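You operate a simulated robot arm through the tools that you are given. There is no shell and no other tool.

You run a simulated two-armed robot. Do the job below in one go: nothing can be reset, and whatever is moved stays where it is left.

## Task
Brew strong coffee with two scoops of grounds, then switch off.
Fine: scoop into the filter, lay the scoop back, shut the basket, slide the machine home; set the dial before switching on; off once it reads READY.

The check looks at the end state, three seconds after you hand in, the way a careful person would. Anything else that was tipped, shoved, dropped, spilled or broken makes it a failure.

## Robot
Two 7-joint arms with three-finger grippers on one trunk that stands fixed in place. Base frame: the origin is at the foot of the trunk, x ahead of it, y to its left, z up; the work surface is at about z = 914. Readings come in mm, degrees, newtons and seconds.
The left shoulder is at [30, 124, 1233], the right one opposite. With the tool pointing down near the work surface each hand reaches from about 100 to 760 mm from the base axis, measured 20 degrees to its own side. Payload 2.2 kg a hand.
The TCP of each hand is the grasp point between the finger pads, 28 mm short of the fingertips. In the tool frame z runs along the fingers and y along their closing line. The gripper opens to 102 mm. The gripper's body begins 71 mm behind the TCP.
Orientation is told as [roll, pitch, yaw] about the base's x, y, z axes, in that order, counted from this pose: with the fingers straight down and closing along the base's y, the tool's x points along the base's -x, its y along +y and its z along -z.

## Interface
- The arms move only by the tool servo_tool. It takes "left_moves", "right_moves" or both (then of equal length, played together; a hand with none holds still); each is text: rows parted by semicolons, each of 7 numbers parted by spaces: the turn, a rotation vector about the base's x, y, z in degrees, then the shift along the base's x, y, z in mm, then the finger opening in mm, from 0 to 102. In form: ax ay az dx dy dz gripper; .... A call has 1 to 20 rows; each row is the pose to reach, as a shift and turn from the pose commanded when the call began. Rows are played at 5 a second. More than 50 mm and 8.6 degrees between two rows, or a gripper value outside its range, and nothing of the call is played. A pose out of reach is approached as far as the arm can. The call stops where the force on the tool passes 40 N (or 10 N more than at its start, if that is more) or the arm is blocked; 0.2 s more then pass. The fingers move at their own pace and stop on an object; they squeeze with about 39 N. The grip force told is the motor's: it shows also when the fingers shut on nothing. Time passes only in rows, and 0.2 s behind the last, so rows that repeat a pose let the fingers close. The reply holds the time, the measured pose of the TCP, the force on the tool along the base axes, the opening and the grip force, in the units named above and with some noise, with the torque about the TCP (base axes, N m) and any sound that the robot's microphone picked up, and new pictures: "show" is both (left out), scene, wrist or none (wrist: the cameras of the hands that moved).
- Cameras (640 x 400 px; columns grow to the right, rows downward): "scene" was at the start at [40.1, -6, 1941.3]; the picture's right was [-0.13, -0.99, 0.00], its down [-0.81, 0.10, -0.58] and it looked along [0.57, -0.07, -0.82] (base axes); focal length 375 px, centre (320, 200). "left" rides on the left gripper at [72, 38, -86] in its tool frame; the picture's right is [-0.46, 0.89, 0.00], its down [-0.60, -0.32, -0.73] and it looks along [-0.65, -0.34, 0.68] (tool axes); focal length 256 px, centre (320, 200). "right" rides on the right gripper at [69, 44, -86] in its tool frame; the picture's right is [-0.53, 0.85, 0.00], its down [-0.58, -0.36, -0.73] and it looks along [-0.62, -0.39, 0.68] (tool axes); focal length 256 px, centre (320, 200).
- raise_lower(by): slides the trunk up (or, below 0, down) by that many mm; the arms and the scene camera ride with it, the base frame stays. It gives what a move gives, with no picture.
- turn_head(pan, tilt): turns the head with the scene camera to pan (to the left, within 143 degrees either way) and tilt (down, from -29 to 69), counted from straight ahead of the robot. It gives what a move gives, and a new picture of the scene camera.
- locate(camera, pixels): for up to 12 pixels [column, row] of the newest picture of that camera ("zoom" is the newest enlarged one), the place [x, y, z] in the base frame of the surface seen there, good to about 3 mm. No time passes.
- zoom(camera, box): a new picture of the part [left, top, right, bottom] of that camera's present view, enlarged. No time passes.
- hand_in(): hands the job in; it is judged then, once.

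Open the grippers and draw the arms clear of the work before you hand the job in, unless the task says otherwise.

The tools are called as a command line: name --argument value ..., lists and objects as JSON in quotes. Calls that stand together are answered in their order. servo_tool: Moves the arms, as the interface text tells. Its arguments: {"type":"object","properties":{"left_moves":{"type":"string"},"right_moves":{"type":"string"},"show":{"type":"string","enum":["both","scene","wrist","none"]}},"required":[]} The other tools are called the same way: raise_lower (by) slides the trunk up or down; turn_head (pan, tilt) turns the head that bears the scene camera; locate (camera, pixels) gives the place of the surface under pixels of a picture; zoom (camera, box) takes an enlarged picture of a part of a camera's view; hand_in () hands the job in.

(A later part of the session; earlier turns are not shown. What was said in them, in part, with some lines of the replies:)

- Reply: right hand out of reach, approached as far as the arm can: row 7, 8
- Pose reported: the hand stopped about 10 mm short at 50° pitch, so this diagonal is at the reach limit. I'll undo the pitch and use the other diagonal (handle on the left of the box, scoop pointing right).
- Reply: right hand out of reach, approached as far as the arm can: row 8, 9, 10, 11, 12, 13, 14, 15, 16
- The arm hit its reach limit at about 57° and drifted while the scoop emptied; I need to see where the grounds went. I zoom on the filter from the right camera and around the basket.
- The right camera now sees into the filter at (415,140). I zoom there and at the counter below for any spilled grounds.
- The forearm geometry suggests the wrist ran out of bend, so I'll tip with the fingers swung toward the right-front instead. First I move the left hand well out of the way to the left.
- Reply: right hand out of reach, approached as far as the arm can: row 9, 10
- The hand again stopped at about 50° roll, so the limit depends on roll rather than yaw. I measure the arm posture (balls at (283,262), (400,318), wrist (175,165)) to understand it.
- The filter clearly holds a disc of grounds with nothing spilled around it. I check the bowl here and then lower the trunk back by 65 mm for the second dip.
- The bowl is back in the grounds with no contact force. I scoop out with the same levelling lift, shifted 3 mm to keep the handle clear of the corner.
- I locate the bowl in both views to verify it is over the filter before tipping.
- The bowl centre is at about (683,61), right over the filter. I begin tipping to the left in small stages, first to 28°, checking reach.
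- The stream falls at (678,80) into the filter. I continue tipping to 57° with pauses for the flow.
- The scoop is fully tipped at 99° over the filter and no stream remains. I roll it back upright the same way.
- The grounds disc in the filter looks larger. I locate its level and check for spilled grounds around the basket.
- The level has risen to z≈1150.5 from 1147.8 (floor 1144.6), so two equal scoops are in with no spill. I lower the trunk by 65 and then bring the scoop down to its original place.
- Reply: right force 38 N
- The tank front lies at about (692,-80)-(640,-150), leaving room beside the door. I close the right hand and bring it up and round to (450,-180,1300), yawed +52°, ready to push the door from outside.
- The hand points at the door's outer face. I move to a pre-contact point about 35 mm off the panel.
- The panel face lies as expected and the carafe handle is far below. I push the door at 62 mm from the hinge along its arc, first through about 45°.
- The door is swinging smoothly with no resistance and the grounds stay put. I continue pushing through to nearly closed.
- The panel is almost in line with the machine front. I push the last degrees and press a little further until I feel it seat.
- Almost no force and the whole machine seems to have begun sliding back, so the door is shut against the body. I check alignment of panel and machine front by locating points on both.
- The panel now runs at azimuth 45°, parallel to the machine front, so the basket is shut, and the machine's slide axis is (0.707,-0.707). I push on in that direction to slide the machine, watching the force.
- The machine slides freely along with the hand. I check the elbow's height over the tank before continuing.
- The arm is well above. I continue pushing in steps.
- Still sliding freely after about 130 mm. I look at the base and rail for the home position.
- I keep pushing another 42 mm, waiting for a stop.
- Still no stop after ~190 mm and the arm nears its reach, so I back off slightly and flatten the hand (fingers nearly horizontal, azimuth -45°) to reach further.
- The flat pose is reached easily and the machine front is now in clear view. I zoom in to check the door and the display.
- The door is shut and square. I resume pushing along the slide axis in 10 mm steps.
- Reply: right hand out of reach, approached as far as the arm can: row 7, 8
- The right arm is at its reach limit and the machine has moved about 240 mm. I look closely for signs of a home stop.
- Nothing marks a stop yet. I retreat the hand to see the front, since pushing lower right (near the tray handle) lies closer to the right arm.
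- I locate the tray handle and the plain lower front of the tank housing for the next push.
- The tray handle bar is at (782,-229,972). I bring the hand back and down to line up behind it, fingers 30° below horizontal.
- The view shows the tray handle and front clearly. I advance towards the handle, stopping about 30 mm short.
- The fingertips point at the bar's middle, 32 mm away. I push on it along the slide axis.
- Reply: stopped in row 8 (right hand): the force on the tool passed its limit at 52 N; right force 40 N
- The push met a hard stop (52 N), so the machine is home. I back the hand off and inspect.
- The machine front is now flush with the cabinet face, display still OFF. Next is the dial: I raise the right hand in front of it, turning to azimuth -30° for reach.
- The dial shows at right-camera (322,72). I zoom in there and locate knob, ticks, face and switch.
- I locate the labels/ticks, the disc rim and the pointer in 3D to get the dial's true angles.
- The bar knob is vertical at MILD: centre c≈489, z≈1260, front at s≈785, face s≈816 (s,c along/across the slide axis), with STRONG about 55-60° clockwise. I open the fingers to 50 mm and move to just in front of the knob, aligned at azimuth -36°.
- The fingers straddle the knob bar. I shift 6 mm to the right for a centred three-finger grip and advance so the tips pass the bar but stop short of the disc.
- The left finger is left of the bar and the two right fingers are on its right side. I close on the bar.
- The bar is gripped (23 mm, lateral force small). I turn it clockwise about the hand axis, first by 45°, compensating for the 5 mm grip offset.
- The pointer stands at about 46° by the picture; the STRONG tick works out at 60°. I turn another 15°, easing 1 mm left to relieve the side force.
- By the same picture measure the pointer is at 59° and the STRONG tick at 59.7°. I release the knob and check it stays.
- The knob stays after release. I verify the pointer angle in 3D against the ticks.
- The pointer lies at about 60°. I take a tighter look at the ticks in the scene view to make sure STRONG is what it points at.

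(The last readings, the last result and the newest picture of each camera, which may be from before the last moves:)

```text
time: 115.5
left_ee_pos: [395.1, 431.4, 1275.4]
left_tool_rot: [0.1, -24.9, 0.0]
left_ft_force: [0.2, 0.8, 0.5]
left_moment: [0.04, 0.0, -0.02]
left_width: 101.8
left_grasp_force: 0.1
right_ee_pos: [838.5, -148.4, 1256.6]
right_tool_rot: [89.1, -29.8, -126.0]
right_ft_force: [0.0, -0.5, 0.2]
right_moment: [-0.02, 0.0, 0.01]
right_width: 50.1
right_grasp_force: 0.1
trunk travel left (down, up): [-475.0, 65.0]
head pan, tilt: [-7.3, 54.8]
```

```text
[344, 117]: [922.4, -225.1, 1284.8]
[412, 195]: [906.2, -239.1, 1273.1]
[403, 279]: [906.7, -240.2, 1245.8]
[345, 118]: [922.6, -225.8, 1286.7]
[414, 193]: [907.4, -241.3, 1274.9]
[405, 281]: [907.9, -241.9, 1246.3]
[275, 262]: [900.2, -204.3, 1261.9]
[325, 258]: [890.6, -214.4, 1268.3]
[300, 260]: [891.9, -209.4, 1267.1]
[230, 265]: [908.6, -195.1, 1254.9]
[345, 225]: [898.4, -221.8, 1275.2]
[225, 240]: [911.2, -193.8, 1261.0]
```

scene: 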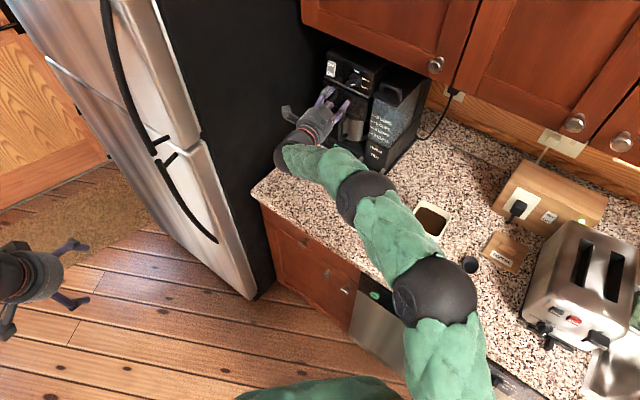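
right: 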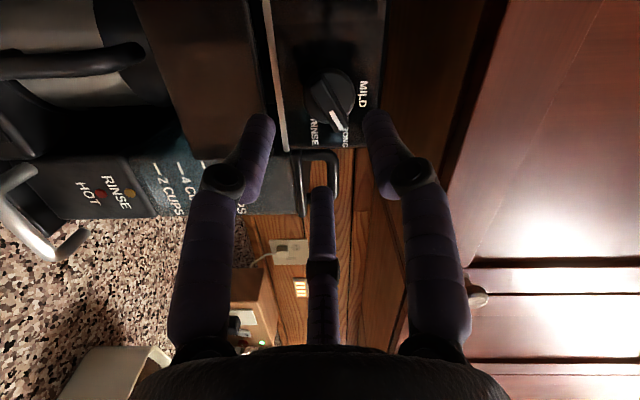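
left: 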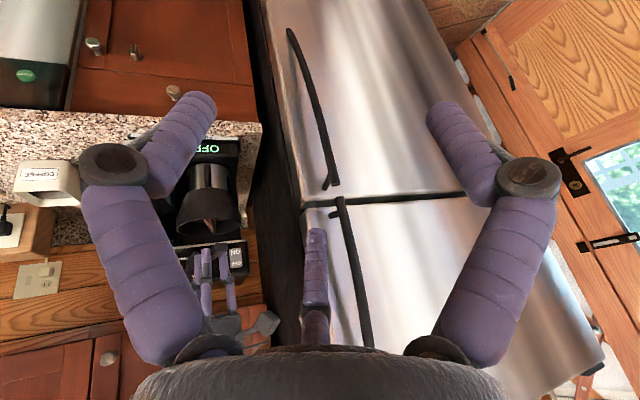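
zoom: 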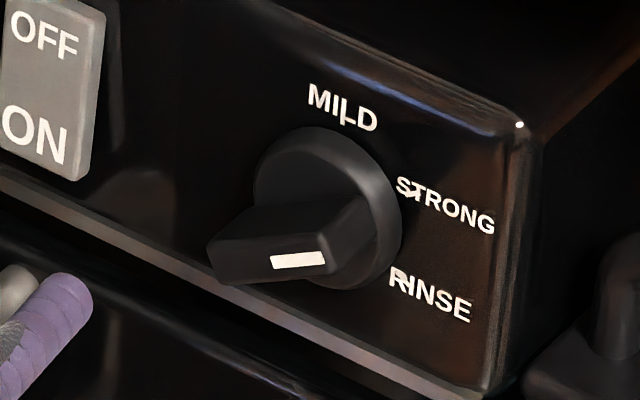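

The ticks fit 0°/60°/120° around the knob, so the dial is on STRONG. Next the rocker switch: I retreat, undo the hand's roll and close the fingers.

servo_tool --right_moves "-6.1 4.4 0 -10 7 0 30; -12.1 8.8 0 -20 14 0 10; -18.2 13.2 0 -30 20 0 0; -24.3 17.6 0 -40 27 0 0; -30.3 22.1 0 -50 34 0 0; -36.4 26.5 0 -60 40 0 0; -42.5 30.9 0 -60 40 0 0; -48.5 35.3 0 -60 40 0 0; -48.5 35.3 0 -60 40 0 0" --show "scene"

zoom --camera "scene" --box '[318, 50, 348, 95]'

locate --camera "zoom" --pixels '[[320, 130], [310, 150], [330, 110], [300, 180], [310, 200], [290, 210], [270, 190], [340, 170], [320, 90], [280, 230], [300, 235], [260, 160]]'

```text
time: 117.5
left_ee_pos: [395.3, 431.3, 1275.0]
left_tool_rot: [0.0, -25.0, 0.1]
left_ft_force: [-0.2, -0.2, 0.3]
left_moment: [0.0, 0.0, -0.05]
left_width: 102.0
left_grasp_force: 0.1
right_ee_pos: [778.4, -108.6, 1255.9]
right_tool_rot: [88.6, -89.8, -125.3]
right_ft_force: [-0.9, 0.2, 0.8]
right_moment: [0.02, 0.02, 0.0]
right_width: 2.2
right_grasp_force: 31.6
trunk travel left (down, up): [-475.0, 65.0]
head pan, tilt: [-7.3, 54.8]
```

scene: 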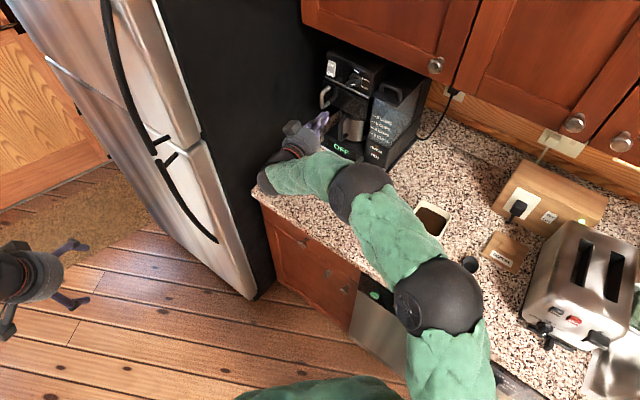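

```text
8.89 times, centred on (333, 72) of scene
```

zoom: 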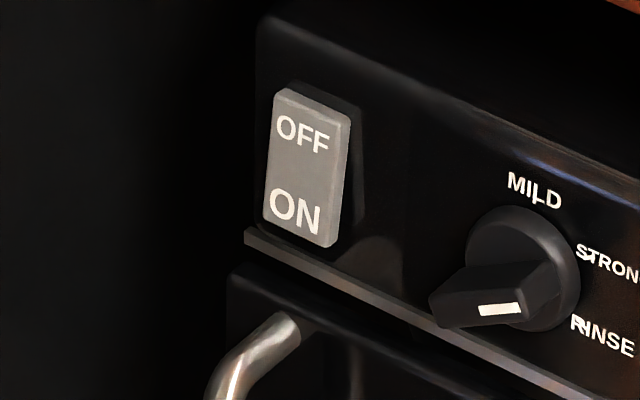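

```text
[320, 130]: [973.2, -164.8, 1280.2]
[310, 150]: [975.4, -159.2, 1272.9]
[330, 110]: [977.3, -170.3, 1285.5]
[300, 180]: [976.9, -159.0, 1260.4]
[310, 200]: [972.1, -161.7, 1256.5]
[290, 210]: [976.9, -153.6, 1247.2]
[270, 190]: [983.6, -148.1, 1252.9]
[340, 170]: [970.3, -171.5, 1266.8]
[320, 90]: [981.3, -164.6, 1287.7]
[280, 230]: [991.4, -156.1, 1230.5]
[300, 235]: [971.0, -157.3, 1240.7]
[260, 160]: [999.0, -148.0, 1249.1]
```

The ON half (z≈1247) stands out, so the switch is OFF. It is near the limit of the right arm, so I point the hand almost straight ahead (azimuth -3°) and approach just short of the switch.

servo_tool --right_moves "0 0 6.6 15 0 -1 0; 0 0 13.2 35 -4 -2 0; 0 0 19.8 58 -9 -3 0; 0 0 26.4 80 -15 -3 0; 0 0 33 102 -21 -3 0; 0 0 33 124 -26 -3 0; 0 0 33 143.6 -30 -3 0; 0 0 33 143.6 -30 -3 0" --show "both"

zoom --camera "scene" --box '[300, 40, 380, 120]'

zoom --camera "right" --box '[240, 40, 480, 220]'

```text
time: 119.3
left_ee_pos: [394.5, 431.8, 1275.0]
left_tool_rot: [0.0, -25.0, 0.0]
left_ft_force: [0.2, 0.2, -0.5]
left_moment: [0.01, -0.03, -0.02]
left_width: 102.0
left_grasp_force: 0.0
right_ee_pos: [922.0, -137.3, 1252.2]
right_tool_rot: [91.9, -89.7, -95.7]
right_ft_force: [0.0, 1.0, 0.0]
right_moment: [-0.02, 0.04, 0.0]
right_width: 2.1
right_grasp_force: 31.4
trunk travel left (down, up): [-475.0, 65.0]
head pan, tilt: [-7.3, 54.8]
```

scene: 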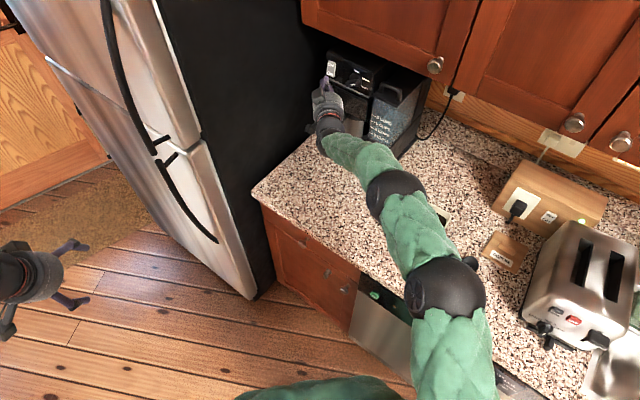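
right: 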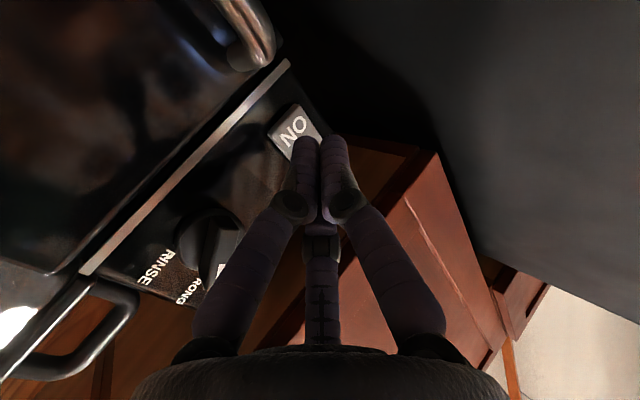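

```text
5.00 times, centred on (340, 80) of scene
```

zoom: 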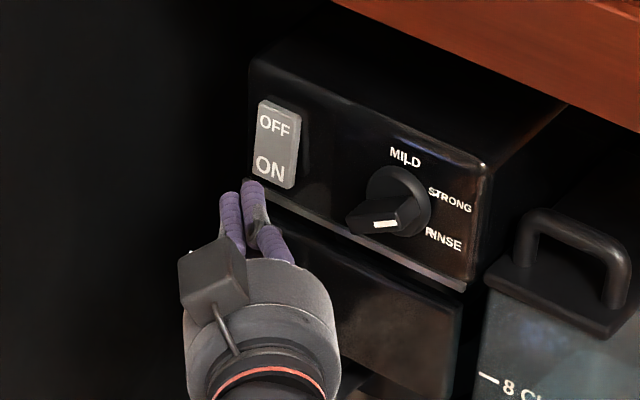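

```text
2.22 times, centred on (360, 130) of right
```

zoom: 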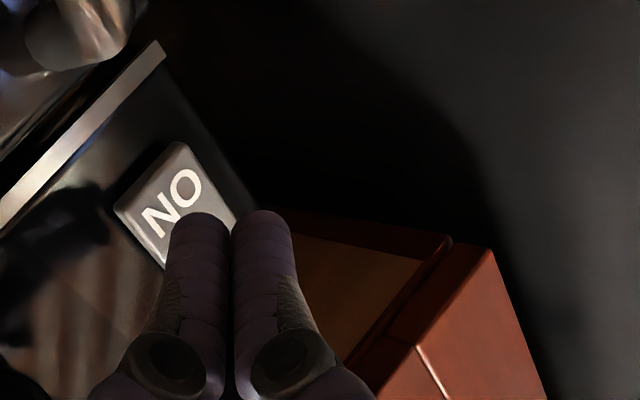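

The fingertips are aimed at the ON half, about 20 mm away. I press inward along the face normal in small steps.

servo_tool --right_moves "0 0 0 5 -5 0 0; 0 0 0 9 -9 0 0; 0 0 0 12 -12 0 0; 0 0 0 15 -15 0 0; 0 0 0 18 -18 0 0; 0 0 0 20 -20 0 0; 0 0 0 20 -20 0 0" --show "both"

zoom --camera "scene" --box '[300, 40, 400, 170]'

```text
time: 120.9
left_ee_pos: [395.1, 432.0, 1274.6]
left_tool_rot: [0.0, -25.0, -0.1]
left_ft_force: [-0.4, -0.6, 0.1]
left_moment: [0.0, 0.0, -0.02]
left_width: 102.1
left_grasp_force: 0.1
right_ee_pos: [940.3, -159.5, 1251.8]
right_tool_rot: [86.0, -89.6, -89.6]
right_ft_force: [0.2, -0.1, -0.3]
right_moment: [-0.03, -0.01, 0.04]
right_width: 2.3
right_grasp_force: 31.5
trunk travel left (down, up): [-475.0, 65.0]
head pan, tilt: [-7.3, 54.8]
```

scene: 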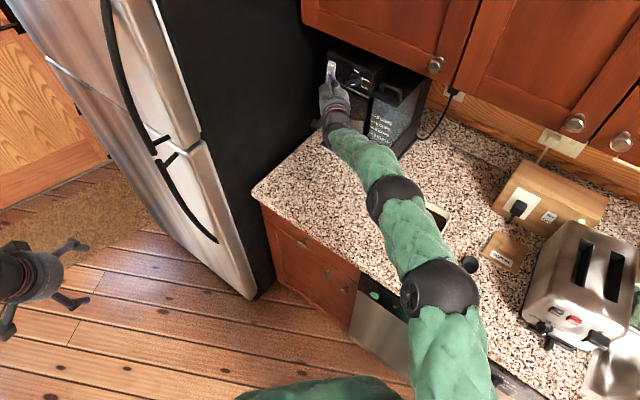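
right: 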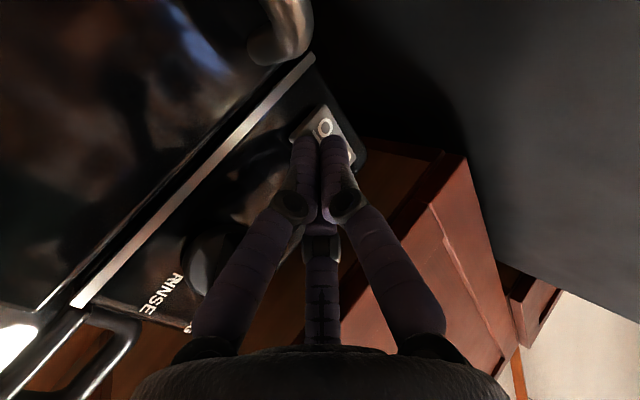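

```text
3.08 times, centred on (350, 105) of scene
```

zoom: 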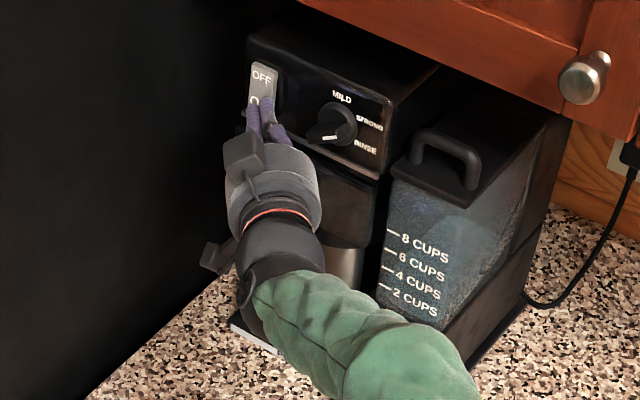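

No contact and still within reach. I press on in 3 mm steps.

servo_tool --right_moves "0 0 0 2 -2 0 0; 0 0 0 4 -4 0 0; 0 0 0 6 -6 0 0; 0 0 0 6 -6 0 0" --show "both"

zoom --camera "scene" --box '[310, 45, 380, 115]'

```text
time: 121.9
left_ee_pos: [392.3, 432.3, 1274.8]
left_tool_rot: [0.0, -25.0, 0.0]
left_ft_force: [-0.2, 0.1, 0.2]
left_moment: [-0.02, -0.03, 0.03]
left_width: 101.8
left_grasp_force: 0.1
right_ee_pos: [943.1, -163.1, 1250.9]
right_tool_rot: [77.6, -89.6, -81.3]
right_ft_force: [-16.7, 3.0, -1.2]
right_moment: [-0.09, -0.05, -0.03]
right_width: 2.3
right_grasp_force: 31.9
trunk travel left (down, up): [-475.0, 65.0]
head pan, tilt: [-7.3, 54.8]
```

scene: 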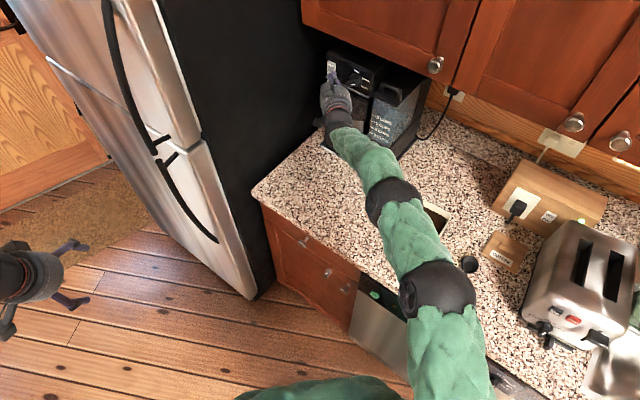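
right: 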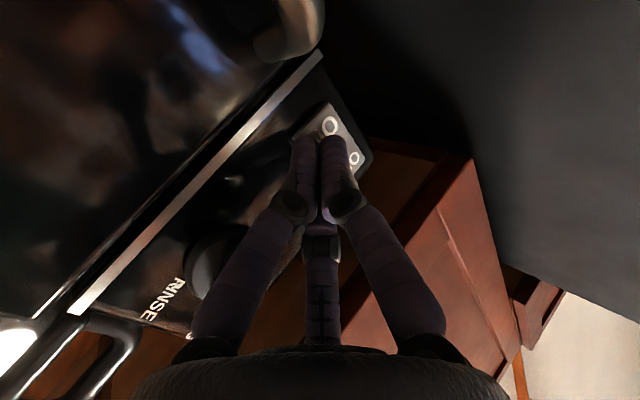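

```text
5.71 times, centred on (345, 80) of scene
```

zoom: 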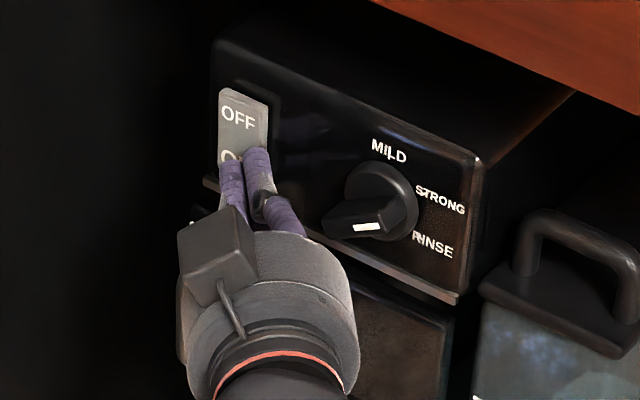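

Contact with about 17 N. I check whether the rocker has tipped by locating its OFF half, and look at the display.

locate --camera "zoom" --pixels '[[245, 105], [235, 115], [250, 120], [240, 135], [230, 95], [262, 95], [225, 150]]'

zoom --camera "scene" --box '[310, 110, 400, 180]'

```text
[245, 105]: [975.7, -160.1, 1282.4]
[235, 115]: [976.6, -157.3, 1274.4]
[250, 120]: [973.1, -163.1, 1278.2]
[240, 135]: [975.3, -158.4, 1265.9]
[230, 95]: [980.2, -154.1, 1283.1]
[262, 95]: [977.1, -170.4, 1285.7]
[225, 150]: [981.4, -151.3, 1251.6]
```

```text
5.71 times, centred on (355, 145) of scene
```

zoom: 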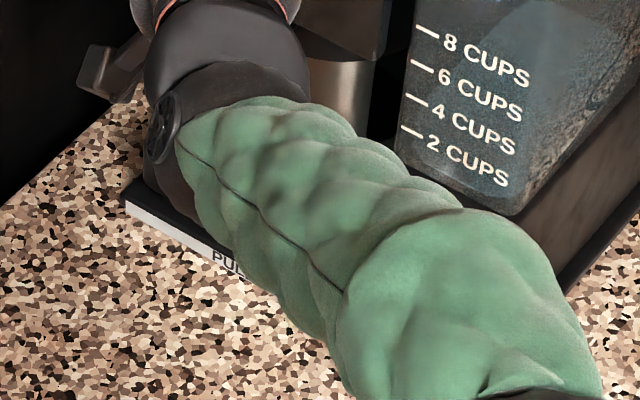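

The rocker is about level, maybe mid-travel. I press a few millimetres more and hold.

servo_tool --right_moves "0 0 0 1.5 -1.5 0 0; 0 0 0 3 -3 0 0; 0 0 0 4.5 -4.5 0 0; 0 0 0 4.5 -4.5 0 0; 0 0 0 4.5 -4.5 0 0" --show "both"

zoom --camera "scene" --box '[310, 45, 380, 115]'

locate --camera "zoom" --pixels '[[245, 105], [235, 115], [250, 120], [240, 135], [230, 95], [245, 112], [225, 150]]'

```text
time: 122.7
left_ee_pos: [389.2, 431.6, 1276.5]
left_tool_rot: [0.1, -25.3, 0.0]
left_ft_force: [0.3, -1.1, -0.9]
left_moment: [0.02, -0.01, 0.03]
left_width: 102.1
left_grasp_force: 0.1
right_ee_pos: [944.1, -163.0, 1251.7]
right_tool_rot: [50.9, -89.7, -54.2]
right_ft_force: [-32.2, 5.3, 7.1]
right_moment: [-0.25, -0.4, -0.09]
right_width: 2.1
right_grasp_force: 31.6
trunk travel left (down, up): [-475.0, 65.0]
head pan, tilt: [-7.3, 54.8]
stopped in row 3 (right hand): the force on the tool passed its limit at 42 N (the readings are from after the stop); the commanded pose is now the measured one
```

scene: 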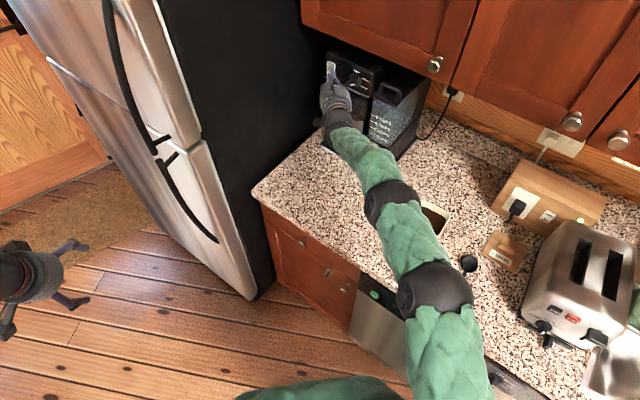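
right: 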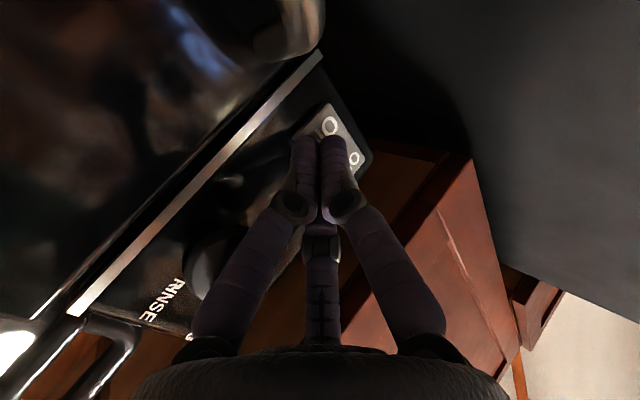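

```text
5.71 times, centred on (345, 80) of scene
```

zoom: 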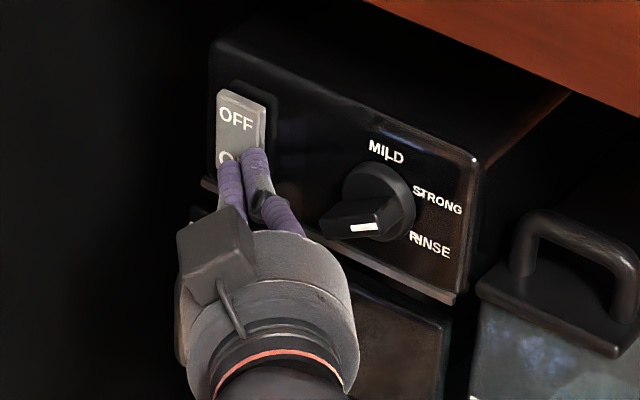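

```text
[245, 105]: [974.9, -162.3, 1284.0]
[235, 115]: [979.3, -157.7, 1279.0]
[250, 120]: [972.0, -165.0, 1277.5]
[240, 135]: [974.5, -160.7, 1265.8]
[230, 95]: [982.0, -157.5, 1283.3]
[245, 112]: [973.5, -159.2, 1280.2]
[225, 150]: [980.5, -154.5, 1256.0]
```

The rocker looks tipped now (force passed 42 N). I back the hand off and look at the display.

servo_tool --right_moves "0 0 0 -5 5 0 0; 0 0 0 -20 20 0 0; 0 0 0 -50 40 0 0; 0 0 0 -85 60 0 0; 0 0 0 -120 80 0 0; 0 0 0 -160 90 0 0" --show "both"

zoom --camera "scene" --box '[310, 45, 420, 185]'

zoom --camera "scene" --box '[315, 50, 365, 95]'

```text
time: 124.1
left_ee_pos: [394.1, 432.3, 1275.2]
left_tool_rot: [0.0, -25.0, 0.1]
left_ft_force: [-0.5, -0.3, 1.0]
left_moment: [0.01, 0.0, 0.01]
left_width: 102.1
left_grasp_force: 0.0
right_ee_pos: [787.4, -75.5, 1247.8]
right_tool_rot: [42.3, -89.6, -45.8]
right_ft_force: [-1.3, -0.1, 0.2]
right_moment: [0.01, 0.01, 0.01]
right_width: 2.2
right_grasp_force: 32.1
trunk travel left (down, up): [-475.0, 65.0]
head pan, tilt: [-7.3, 54.8]
```

scene: 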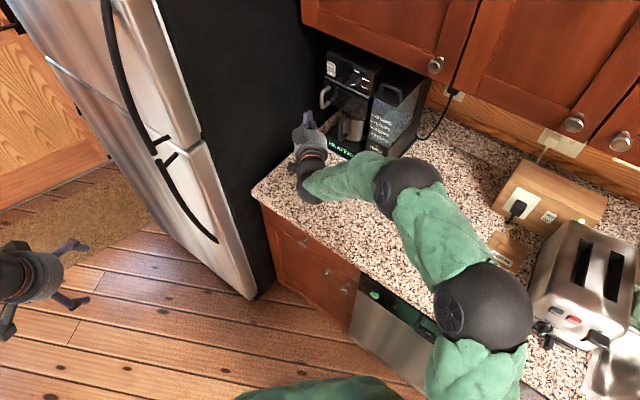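
right: 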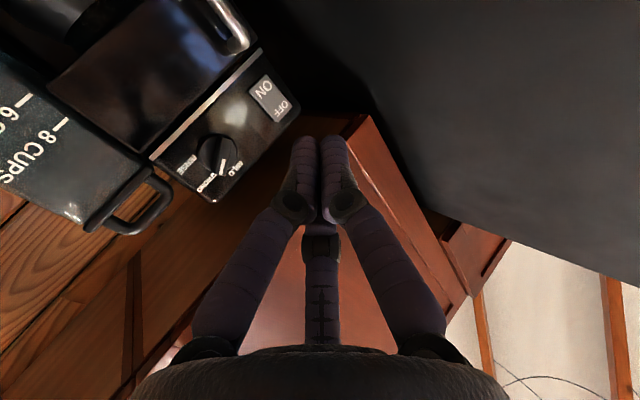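

```text
2.86 times, centred on (365, 115) of scene
```

zoom: 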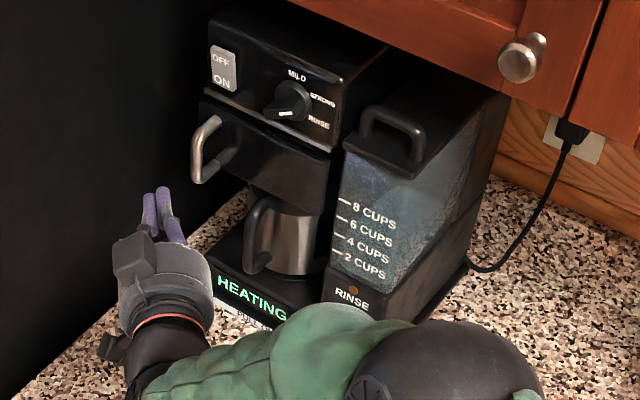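

```text
8.89 times, centred on (340, 72) of scene
```

zoom: 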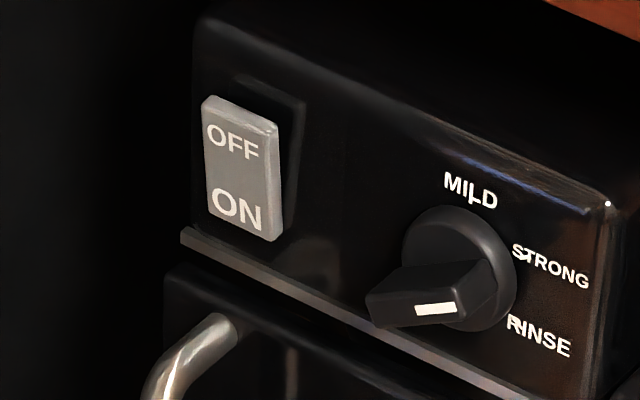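

The display reads HEATING: the machine is on. I double-check the dial from this straighter view while it heats.

zoom --camera "right" --box '[150, 70, 310, 210]'

zoom --camera "right" --box '[170, 120, 260, 205]'

```text
2.86 times, centred on (230, 140) of right
```

zoom: 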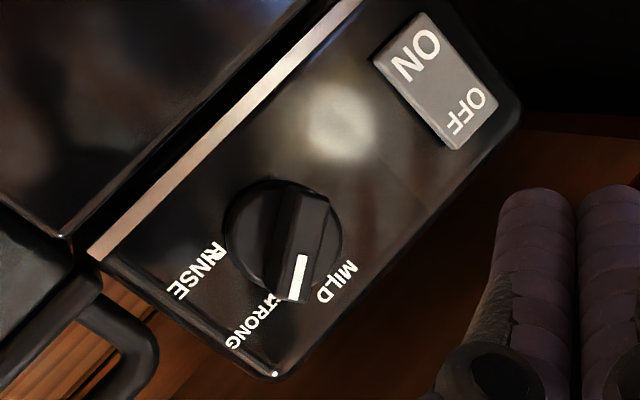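

```text
4.71 times, centred on (215, 162) of right
```

zoom: 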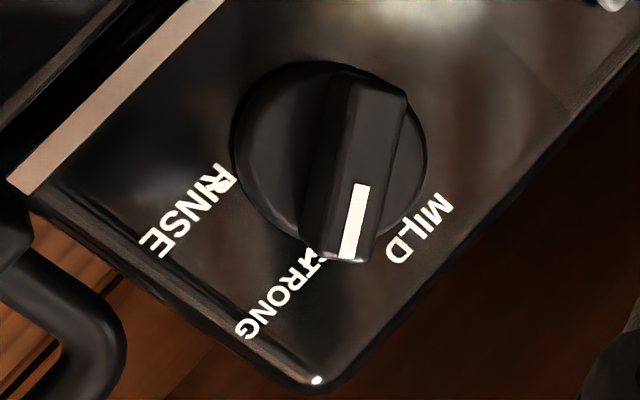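

The pointer direction measures 60.6° from vertical, so STRONG is set. I wait for READY, holding still.

servo_tool --right_moves "0 0 0 0 0 0 0; 0 0 0 0 0 0 0; 0 0 0 0 0 0 0; 0 0 0 0 0 0 0; 0 0 0 0 0 0 0; 0 0 0 0 0 0 0; 0 0 0 0 0 0 0; 0 0 0 0 0 0 0; 0 0 0 0 0 0 0; 0 0 0 0 0 0 0; 0 0 0 0 0 0 0; 0 0 0 0 0 0 0; 0 0 0 0 0 0 0; 0 0 0 0 0 0 0; 0 0 0 0 0 0 0; 0 0 0 0 0 0 0; 0 0 0 0 0 0 0; 0 0 0 0 0 0 0; 0 0 0 0 0 0 0; 0 0 0 0 0 0 0" --show "scene"

zoom --camera "scene" --box '[310, 100, 420, 180]'

```text
time: 128.3
left_ee_pos: [395.2, 431.4, 1275.5]
left_tool_rot: [-0.1, -25.1, 0.0]
left_ft_force: [-0.4, 0.3, -0.8]
left_moment: [0.02, 0.05, -0.01]
left_width: 102.0
left_grasp_force: 0.1
right_ee_pos: [789.8, -75.8, 1245.6]
right_tool_rot: [32.1, -89.5, -35.7]
right_ft_force: [-0.1, 0.0, -1.7]
right_moment: [0.01, 0.0, 0.0]
right_width: 2.1
right_grasp_force: 31.6
trunk travel left (down, up): [-475.0, 65.0]
head pan, tilt: [-7.3, 54.8]
```

scene: 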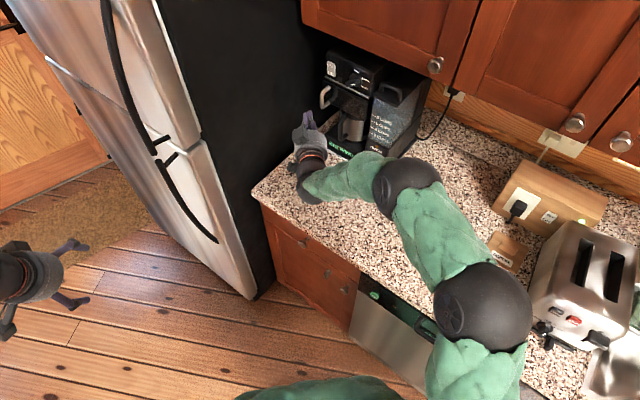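

```text
5.00 times, centred on (365, 140) of scene
```

zoom: 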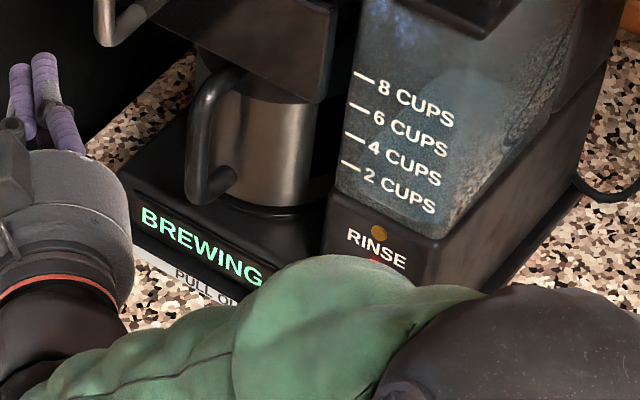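

The display now says BREWING. I keep waiting.

servo_tool --right_moves "0 0 0 0 0 0 0; 0 0 0 0 0 0 0; 0 0 0 0 0 0 0; 0 0 0 0 0 0 0; 0 0 0 0 0 0 0; 0 0 0 0 0 0 0; 0 0 0 0 0 0 0; 0 0 0 0 0 0 0; 0 0 0 0 0 0 0; 0 0 0 0 0 0 0; 0 0 0 0 0 0 0; 0 0 0 0 0 0 0; 0 0 0 0 0 0 0; 0 0 0 0 0 0 0; 0 0 0 0 0 0 0; 0 0 0 0 0 0 0; 0 0 0 0 0 0 0; 0 0 0 0 0 0 0; 0 0 0 0 0 0 0; 0 0 0 0 0 0 0" --show "scene"

zoom --camera "scene" --box '[310, 100, 420, 180]'

```text
time: 132.5
left_ee_pos: [394.3, 431.6, 1275.0]
left_tool_rot: [0.0, -25.0, 0.0]
left_ft_force: [-0.3, 0.3, 0.6]
left_moment: [0.0, 0.02, 0.0]
left_width: 101.9
left_grasp_force: 0.1
right_ee_pos: [788.8, -76.1, 1246.1]
right_tool_rot: [32.3, -89.6, -35.8]
right_ft_force: [-0.4, -0.7, 0.4]
right_moment: [0.01, -0.02, 0.01]
right_width: 1.9
right_grasp_force: 31.4
trunk travel left (down, up): [-475.0, 65.0]
head pan, tilt: [-7.3, 54.8]
```

scene: 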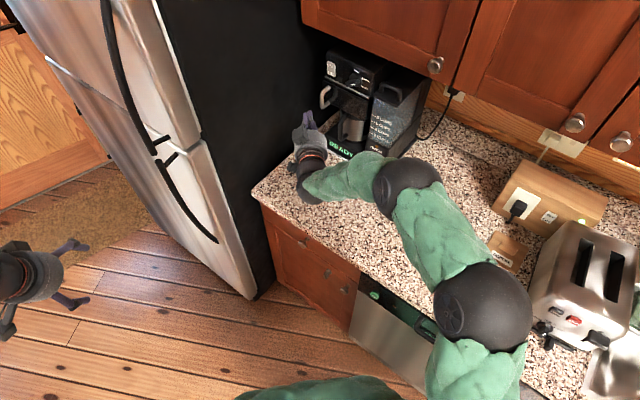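

```text
5.00 times, centred on (365, 140) of scene
```

zoom: 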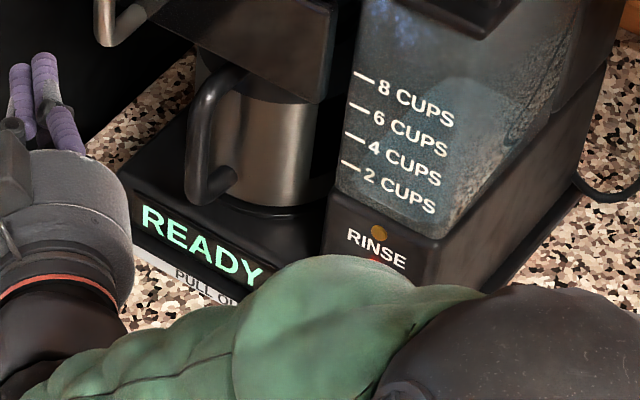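

READY. I raise the trunk 33 mm to bring the hand level with the OFF half, then move to just in front of it.

raise_lower --by 33

servo_tool --right_moves "0 0 0 30 -5 0 0; 0 0 0 65 -15 0 0; 0 0 0 100 -35 0 0; 0 0 0 133 -61 0 0; 0 0 0 133 -61 0 0" --show "both"

zoom --camera "scene" --box '[310, 45, 380, 115]'

```text
time: 133.2
left_ee_pos: [396.3, 431.6, 1307.8]
left_tool_rot: [0.0, -25.0, 0.0]
left_ft_force: [0.3, -0.1, 0.0]
left_moment: [0.0, 0.01, 0.01]
left_width: 102.2
left_grasp_force: 0.1
right_ee_pos: [789.5, -74.9, 1279.5]
right_tool_rot: [29.5, -89.4, -32.9]
right_ft_force: [-0.1, -0.3, -0.4]
right_moment: [0.02, -0.05, -0.01]
right_width: 2.2
right_grasp_force: 31.5
trunk travel left (down, up): [-508.0, 32.0]
head pan, tilt: [-7.3, 54.8]
```

```text
time: 134.4
left_ee_pos: [394.0, 432.1, 1308.0]
left_tool_rot: [0.0, -25.0, -0.1]
left_ft_force: [-0.1, -0.1, 1.0]
left_moment: [0.0, -0.02, 0.02]
left_width: 102.0
left_grasp_force: 0.0
right_ee_pos: [921.3, -133.9, 1280.6]
right_tool_rot: [33.2, -89.6, -36.7]
right_ft_force: [0.6, -0.4, 0.4]
right_moment: [0.01, 0.0, -0.05]
right_width: 2.5
right_grasp_force: 31.4
trunk travel left (down, up): [-508.0, 32.0]
head pan, tilt: [-7.3, 54.8]
```

scene: 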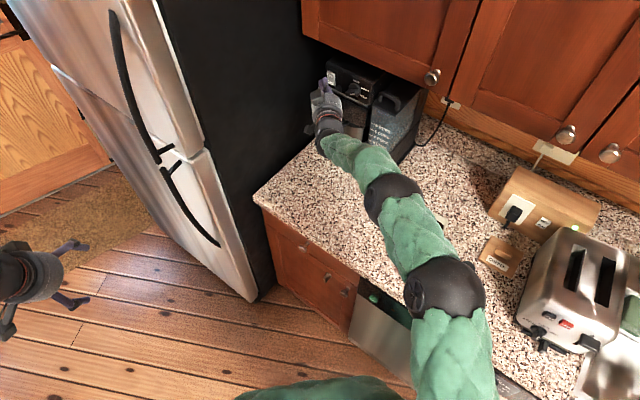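
right: 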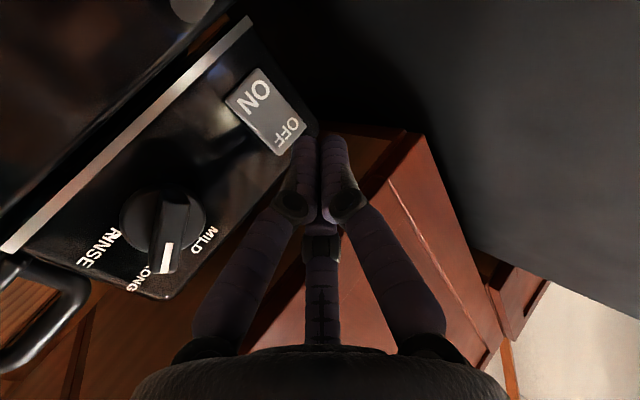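

```text
5.71 times, centred on (345, 80) of scene
```

zoom: 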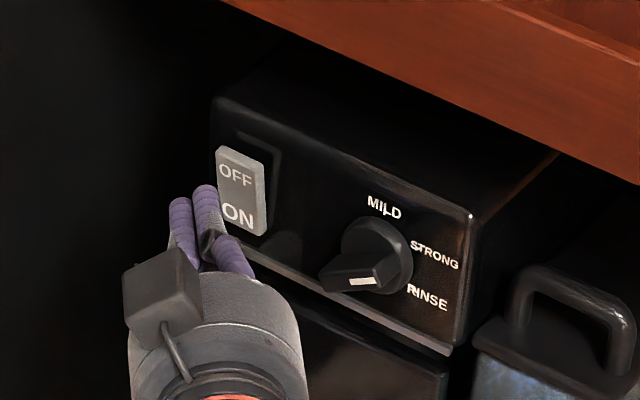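

The fingertips are aligned with the OFF half. I press in along the face normal.

servo_tool --right_moves "0 0 0 0 -4 -1 0; 0 0 0 5 -9 -2 0; 0 0 0 10 -14 -2 0; 0 0 0 14 -18 -2 0; 0 0 0 17 -21 -2 0; 0 0 0 20 -24 -2 0; 0 0 0 23 -27 -2 0; 0 0 0 26 -30 -2 0; 0 0 0 26 -30 -2 0" --show "both"

zoom --camera "scene" --box '[310, 45, 380, 115]'

```text
time: 136.4
left_ee_pos: [391.2, 432.1, 1308.0]
left_tool_rot: [-0.1, -25.2, 0.1]
left_ft_force: [0.1, -0.7, 0.5]
left_moment: [-0.04, 0.01, 0.03]
left_width: 102.0
left_grasp_force: 0.0
right_ee_pos: [943.2, -163.0, 1279.0]
right_tool_rot: [27.1, -89.4, -30.4]
right_ft_force: [-21.3, 6.2, 0.2]
right_moment: [0.29, 0.13, 0.0]
right_width: 2.2
right_grasp_force: 32.0
trunk travel left (down, up): [-508.0, 32.0]
head pan, tilt: [-7.3, 54.8]
```

scene: 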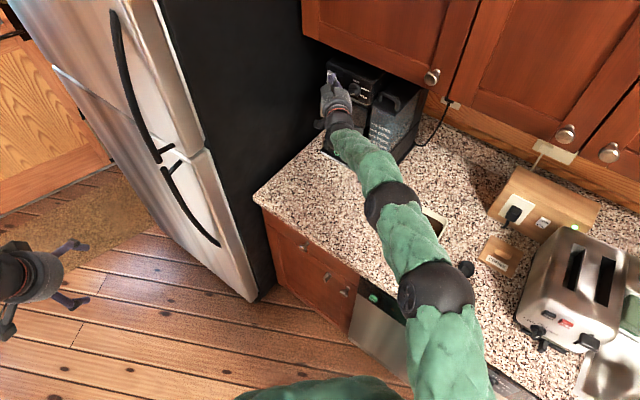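
right: 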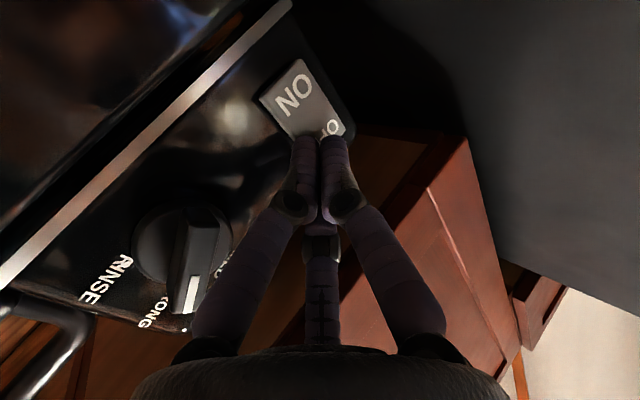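

```text
5.71 times, centred on (345, 80) of scene
```

zoom: 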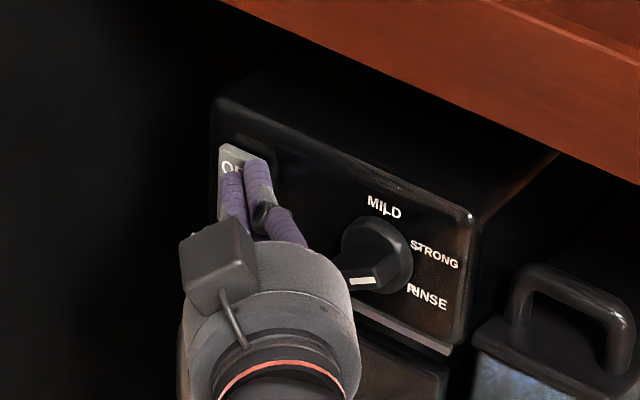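

Contact at 22 N. As with the ON press, I push a few millimetres more until it tips, then withdraw.

servo_tool --right_moves "0 0 0 1.5 -1.5 0 0; 0 0 0 3 -3 0 0; 0 0 0 4.5 -4.5 0 0; 0 0 0 4.5 -4.5 0 0" --show "wrist"

servo_tool --right_moves "0 0 0 -5 5 0 0; 0 0 0 -20 20 0 0; 0 0 0 -50 40 0 0; 0 0 0 -85 60 0 0; 0 0 0 -120 80 0 0; 0 0 0 -160 90 0 0; 0 0 0 -160 90 0 0" --show "both"

zoom --camera "scene" --box '[310, 45, 420, 185]'

```text
time: 137.1
left_ee_pos: [388.5, 432.9, 1310.6]
left_tool_rot: [0.1, -25.3, 0.0]
left_ft_force: [-1.0, 0.3, 0.0]
left_moment: [0.03, 0.0, 0.0]
left_width: 101.8
left_grasp_force: 0.0
right_ee_pos: [944.0, -163.0, 1278.2]
right_tool_rot: [28.8, -89.6, -32.0]
right_ft_force: [-32.9, 8.2, 8.6]
right_moment: [0.26, 0.11, -0.07]
right_width: 2.0
right_grasp_force: 31.6
trunk travel left (down, up): [-508.0, 32.0]
head pan, tilt: [-7.3, 54.8]
stopped in row 3 (right hand): the force on the tool passed its limit at 42 N (the readings are from after the stop); the commanded pose is now the measured one
```

right: 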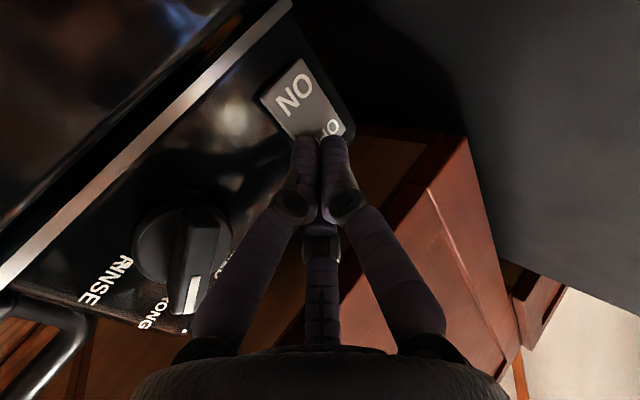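

```text
time: 138.7
left_ee_pos: [396.6, 431.2, 1306.9]
left_tool_rot: [0.0, -24.9, -0.1]
left_ft_force: [0.5, -0.3, 0.1]
left_moment: [0.01, 0.02, 0.04]
left_width: 102.5
left_grasp_force: 0.1
right_ee_pos: [791.3, -77.4, 1271.5]
right_tool_rot: [18.6, -89.1, -21.8]
right_ft_force: [0.6, -0.1, -0.9]
right_moment: [-0.02, -0.01, -0.03]
right_width: 2.2
right_grasp_force: 31.8
trunk travel left (down, up): [-508.0, 32.0]
head pan, tilt: [-7.3, 54.8]
```

scene: 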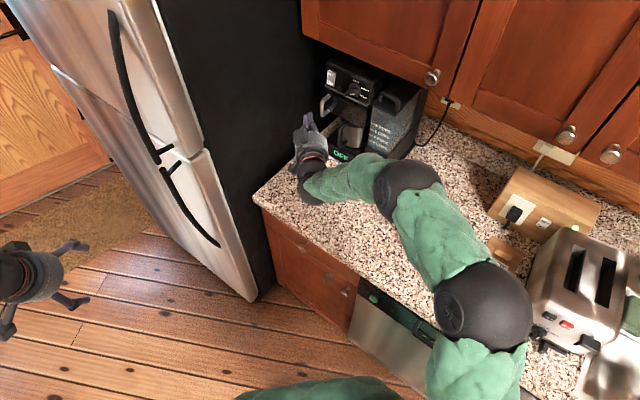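
right: 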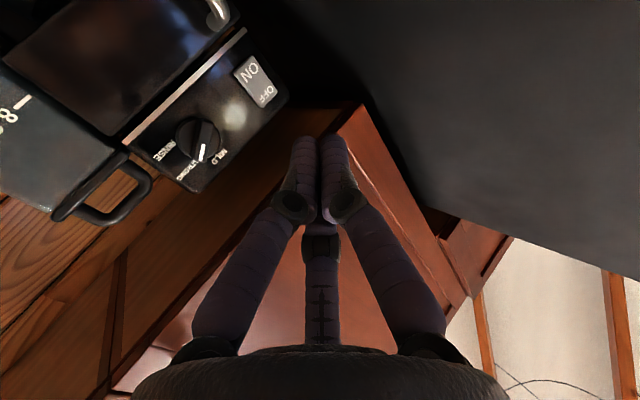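

```text
2.86 times, centred on (365, 115) of scene
```

zoom: 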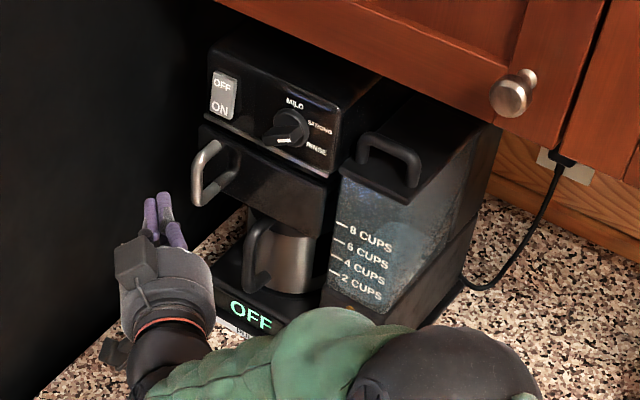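

The display reads OFF again after brewing. I draw the right hand back and up, opening the fingers.

servo_tool --right_moves "0 0 0 -40 5 5 0; 0 0 0 -80 10 10 0; 0 0 0 -120 10 20 30; 0 0 0 -160 5 35 60; 0 0 0 -200 -5 55 102; 0 0 0 -240 -25 75 102; 0 0 0 -275 -50 95 102; 0 0 0 -305 -80 115 102; 0 0 0 -330 -110 135 102; 0 0 0 -345 -145 150 102; 0 0 0 -345 -145 150 102" --show "both"

zoom --camera "scene" --box '[300, 45, 430, 190]'

zoom --camera "scene" --box '[390, 170, 570, 330]'

```text
time: 141.1
left_ee_pos: [396.9, 432.1, 1308.1]
left_tool_rot: [0.1, -25.0, 0.1]
left_ft_force: [-0.2, 0.3, 0.8]
left_moment: [-0.02, -0.03, 0.01]
left_width: 102.1
left_grasp_force: 0.0
right_ee_pos: [446.9, -220.8, 1422.9]
right_tool_rot: [17.7, -89.0, -20.8]
right_ft_force: [-0.6, -0.4, 0.1]
right_moment: [0.02, -0.01, -0.03]
right_width: 101.7
right_grasp_force: 0.1
trunk travel left (down, up): [-508.0, 32.0]
head pan, tilt: [-7.3, 54.8]
```

scene: 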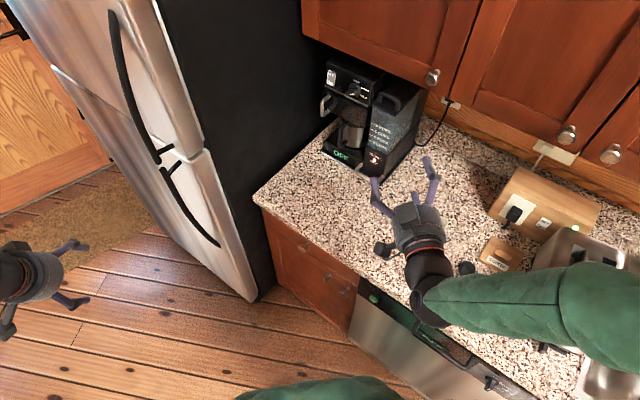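
right: 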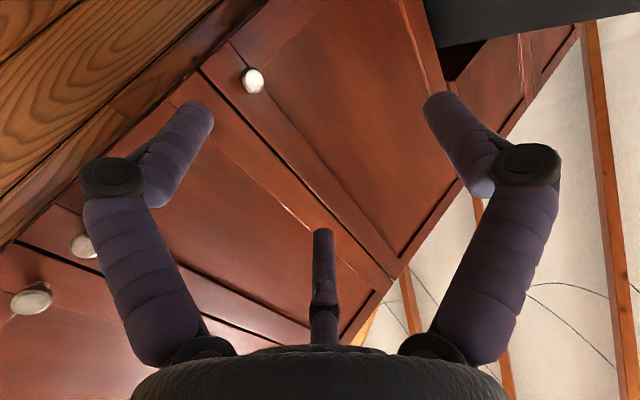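

```text
2.76 times, centred on (365, 118) of scene
```

zoom: 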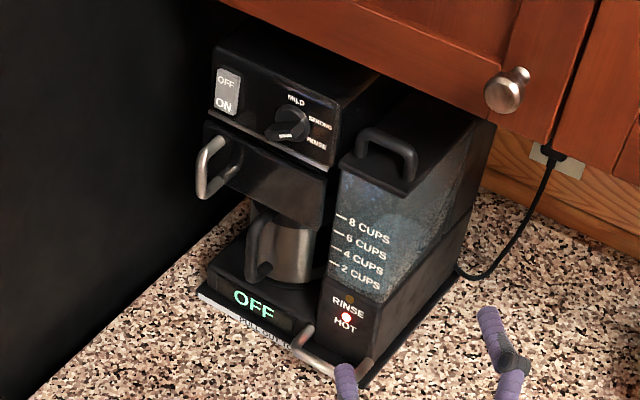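

```text
2.50 times, centred on (480, 250) of scene
```

zoom: 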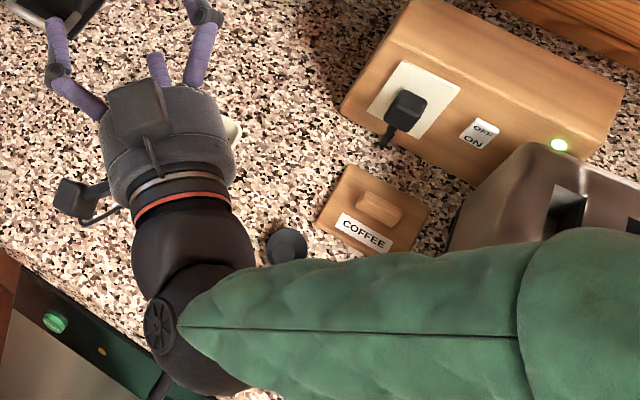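

The machine is off with the HOT lamp lit. I draw the right hand further back from the counter and inspect everything once more.

servo_tool --right_moves "0 0 0 -30 30 10 102; 0 0 0 -60 60 20 102; 0 0 0 -90 90 30 102; 0 0 0 -120 120 40 102; 0 0 0 -140 150 50 102; 0 0 0 -140 150 50 102" --show "scene"

zoom --camera "scene" --box '[390, 170, 640, 360]'

zoom --camera "scene" --box '[310, 50, 430, 190]'

zoom --camera "scene" --box '[240, 120, 440, 260]'

```text
time: 142.5
left_ee_pos: [394.8, 430.6, 1309.2]
left_tool_rot: [0.0, -24.9, 0.0]
left_ft_force: [-0.2, -0.7, 0.6]
left_moment: [0.04, 0.03, 0.03]
left_width: 102.0
left_grasp_force: 0.0
right_ee_pos: [304.7, -73.7, 1474.5]
right_tool_rot: [21.3, -89.2, -24.6]
right_ft_force: [1.4, 0.1, -0.7]
right_moment: [0.01, -0.02, 0.05]
right_width: 102.1
right_grasp_force: 0.0
trunk travel left (down, up): [-508.0, 32.0]
head pan, tilt: [-7.3, 54.8]
```

scene: 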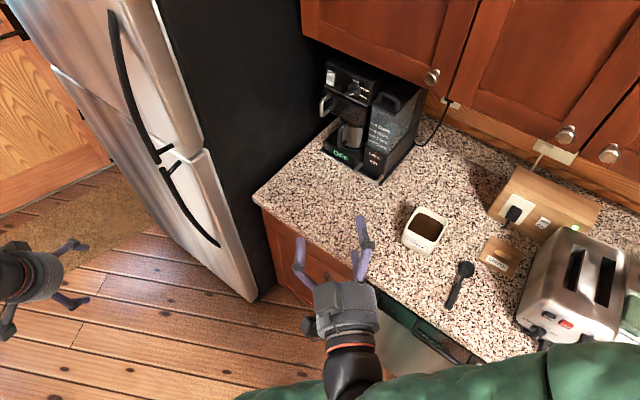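

```text
2.11 times, centred on (515, 265) of scene
```

zoom: 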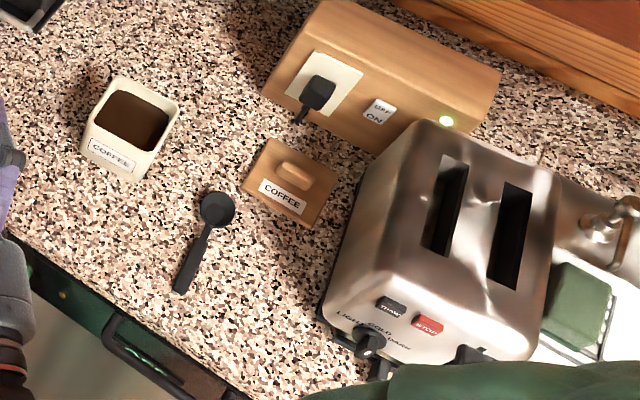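

```text
2.86 times, centred on (370, 120) of scene
```

zoom: 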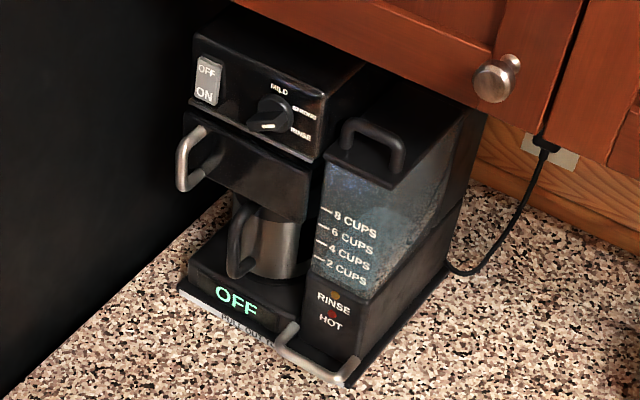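

```text
2.86 times, centred on (340, 190) of scene
```

zoom: 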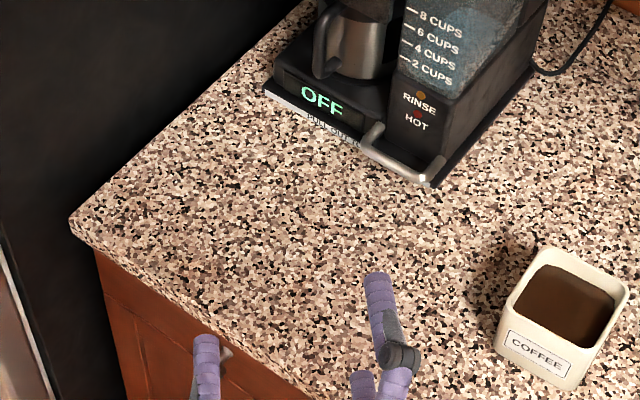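

The counter is clean and everything else stands as before. I do a final check that the door is flush and the machine is at its stop by locating panel and front points.

zoom --camera "scene" --box '[315, 60, 375, 130]'

locate --camera "zoom" --pixels '[[190, 220], [230, 240], [280, 265], [330, 290], [250, 220], [300, 300], [200, 150], [300, 195], [330, 215], [150, 120], [140, 180], [360, 330]]'

```text
5.71 times, centred on (345, 95) of scene
```

zoom: 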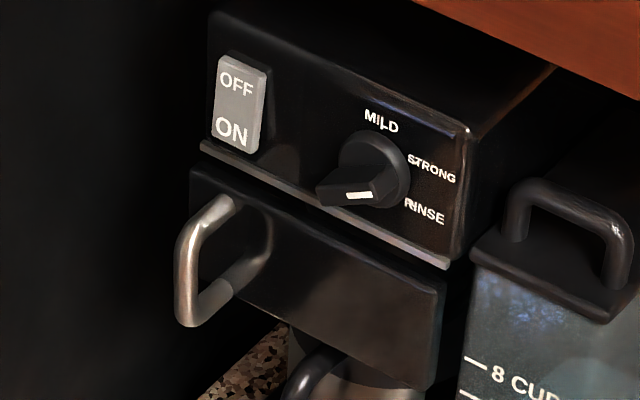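

```text
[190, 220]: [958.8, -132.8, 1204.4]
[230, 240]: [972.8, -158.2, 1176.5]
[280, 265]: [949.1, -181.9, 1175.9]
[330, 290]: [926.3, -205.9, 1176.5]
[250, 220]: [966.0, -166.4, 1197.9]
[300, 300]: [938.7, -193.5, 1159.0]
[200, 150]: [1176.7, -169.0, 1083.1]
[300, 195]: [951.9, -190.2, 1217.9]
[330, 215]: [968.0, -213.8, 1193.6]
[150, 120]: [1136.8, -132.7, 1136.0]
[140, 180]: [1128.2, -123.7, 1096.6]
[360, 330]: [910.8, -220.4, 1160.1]
```

The panel lies at a constant depth (s≈800 along its whole width), so the basket is fully shut and the machine is home, dial on STRONG, switch OFF, display OFF, grippers open and arms clear. I hand in.

hand_in

```text
The job is handed in.
```

I brewed the strong coffee with two full scoops, and the machine is switched off again. The display went HEATING, BREWING, READY, then OFF. I've handed the job in, but the result isn't back yet.

- **Grounds:** Both scoops went into the filter, and I saw no spilled grounds. The first pour left a thin trace in the scoop, so the total may be very slightly under two full scoops.
- **Scoop:** It is empty and back where it was.
- **Basket:** The door is fully shut and flush with the machine front.
- **Machine:** I slid it back until it hit a hard stop, with its front level with the cabinet.
- **Dial and switch:** I set the dial to STRONG before pressing ON, and pressed OFF after it read READY. The HOT lamp was lit after switch-off.
- **Everything else:** The coffee box, its lid and the toaster look as they were. Both grippers are open and the arms are clear.
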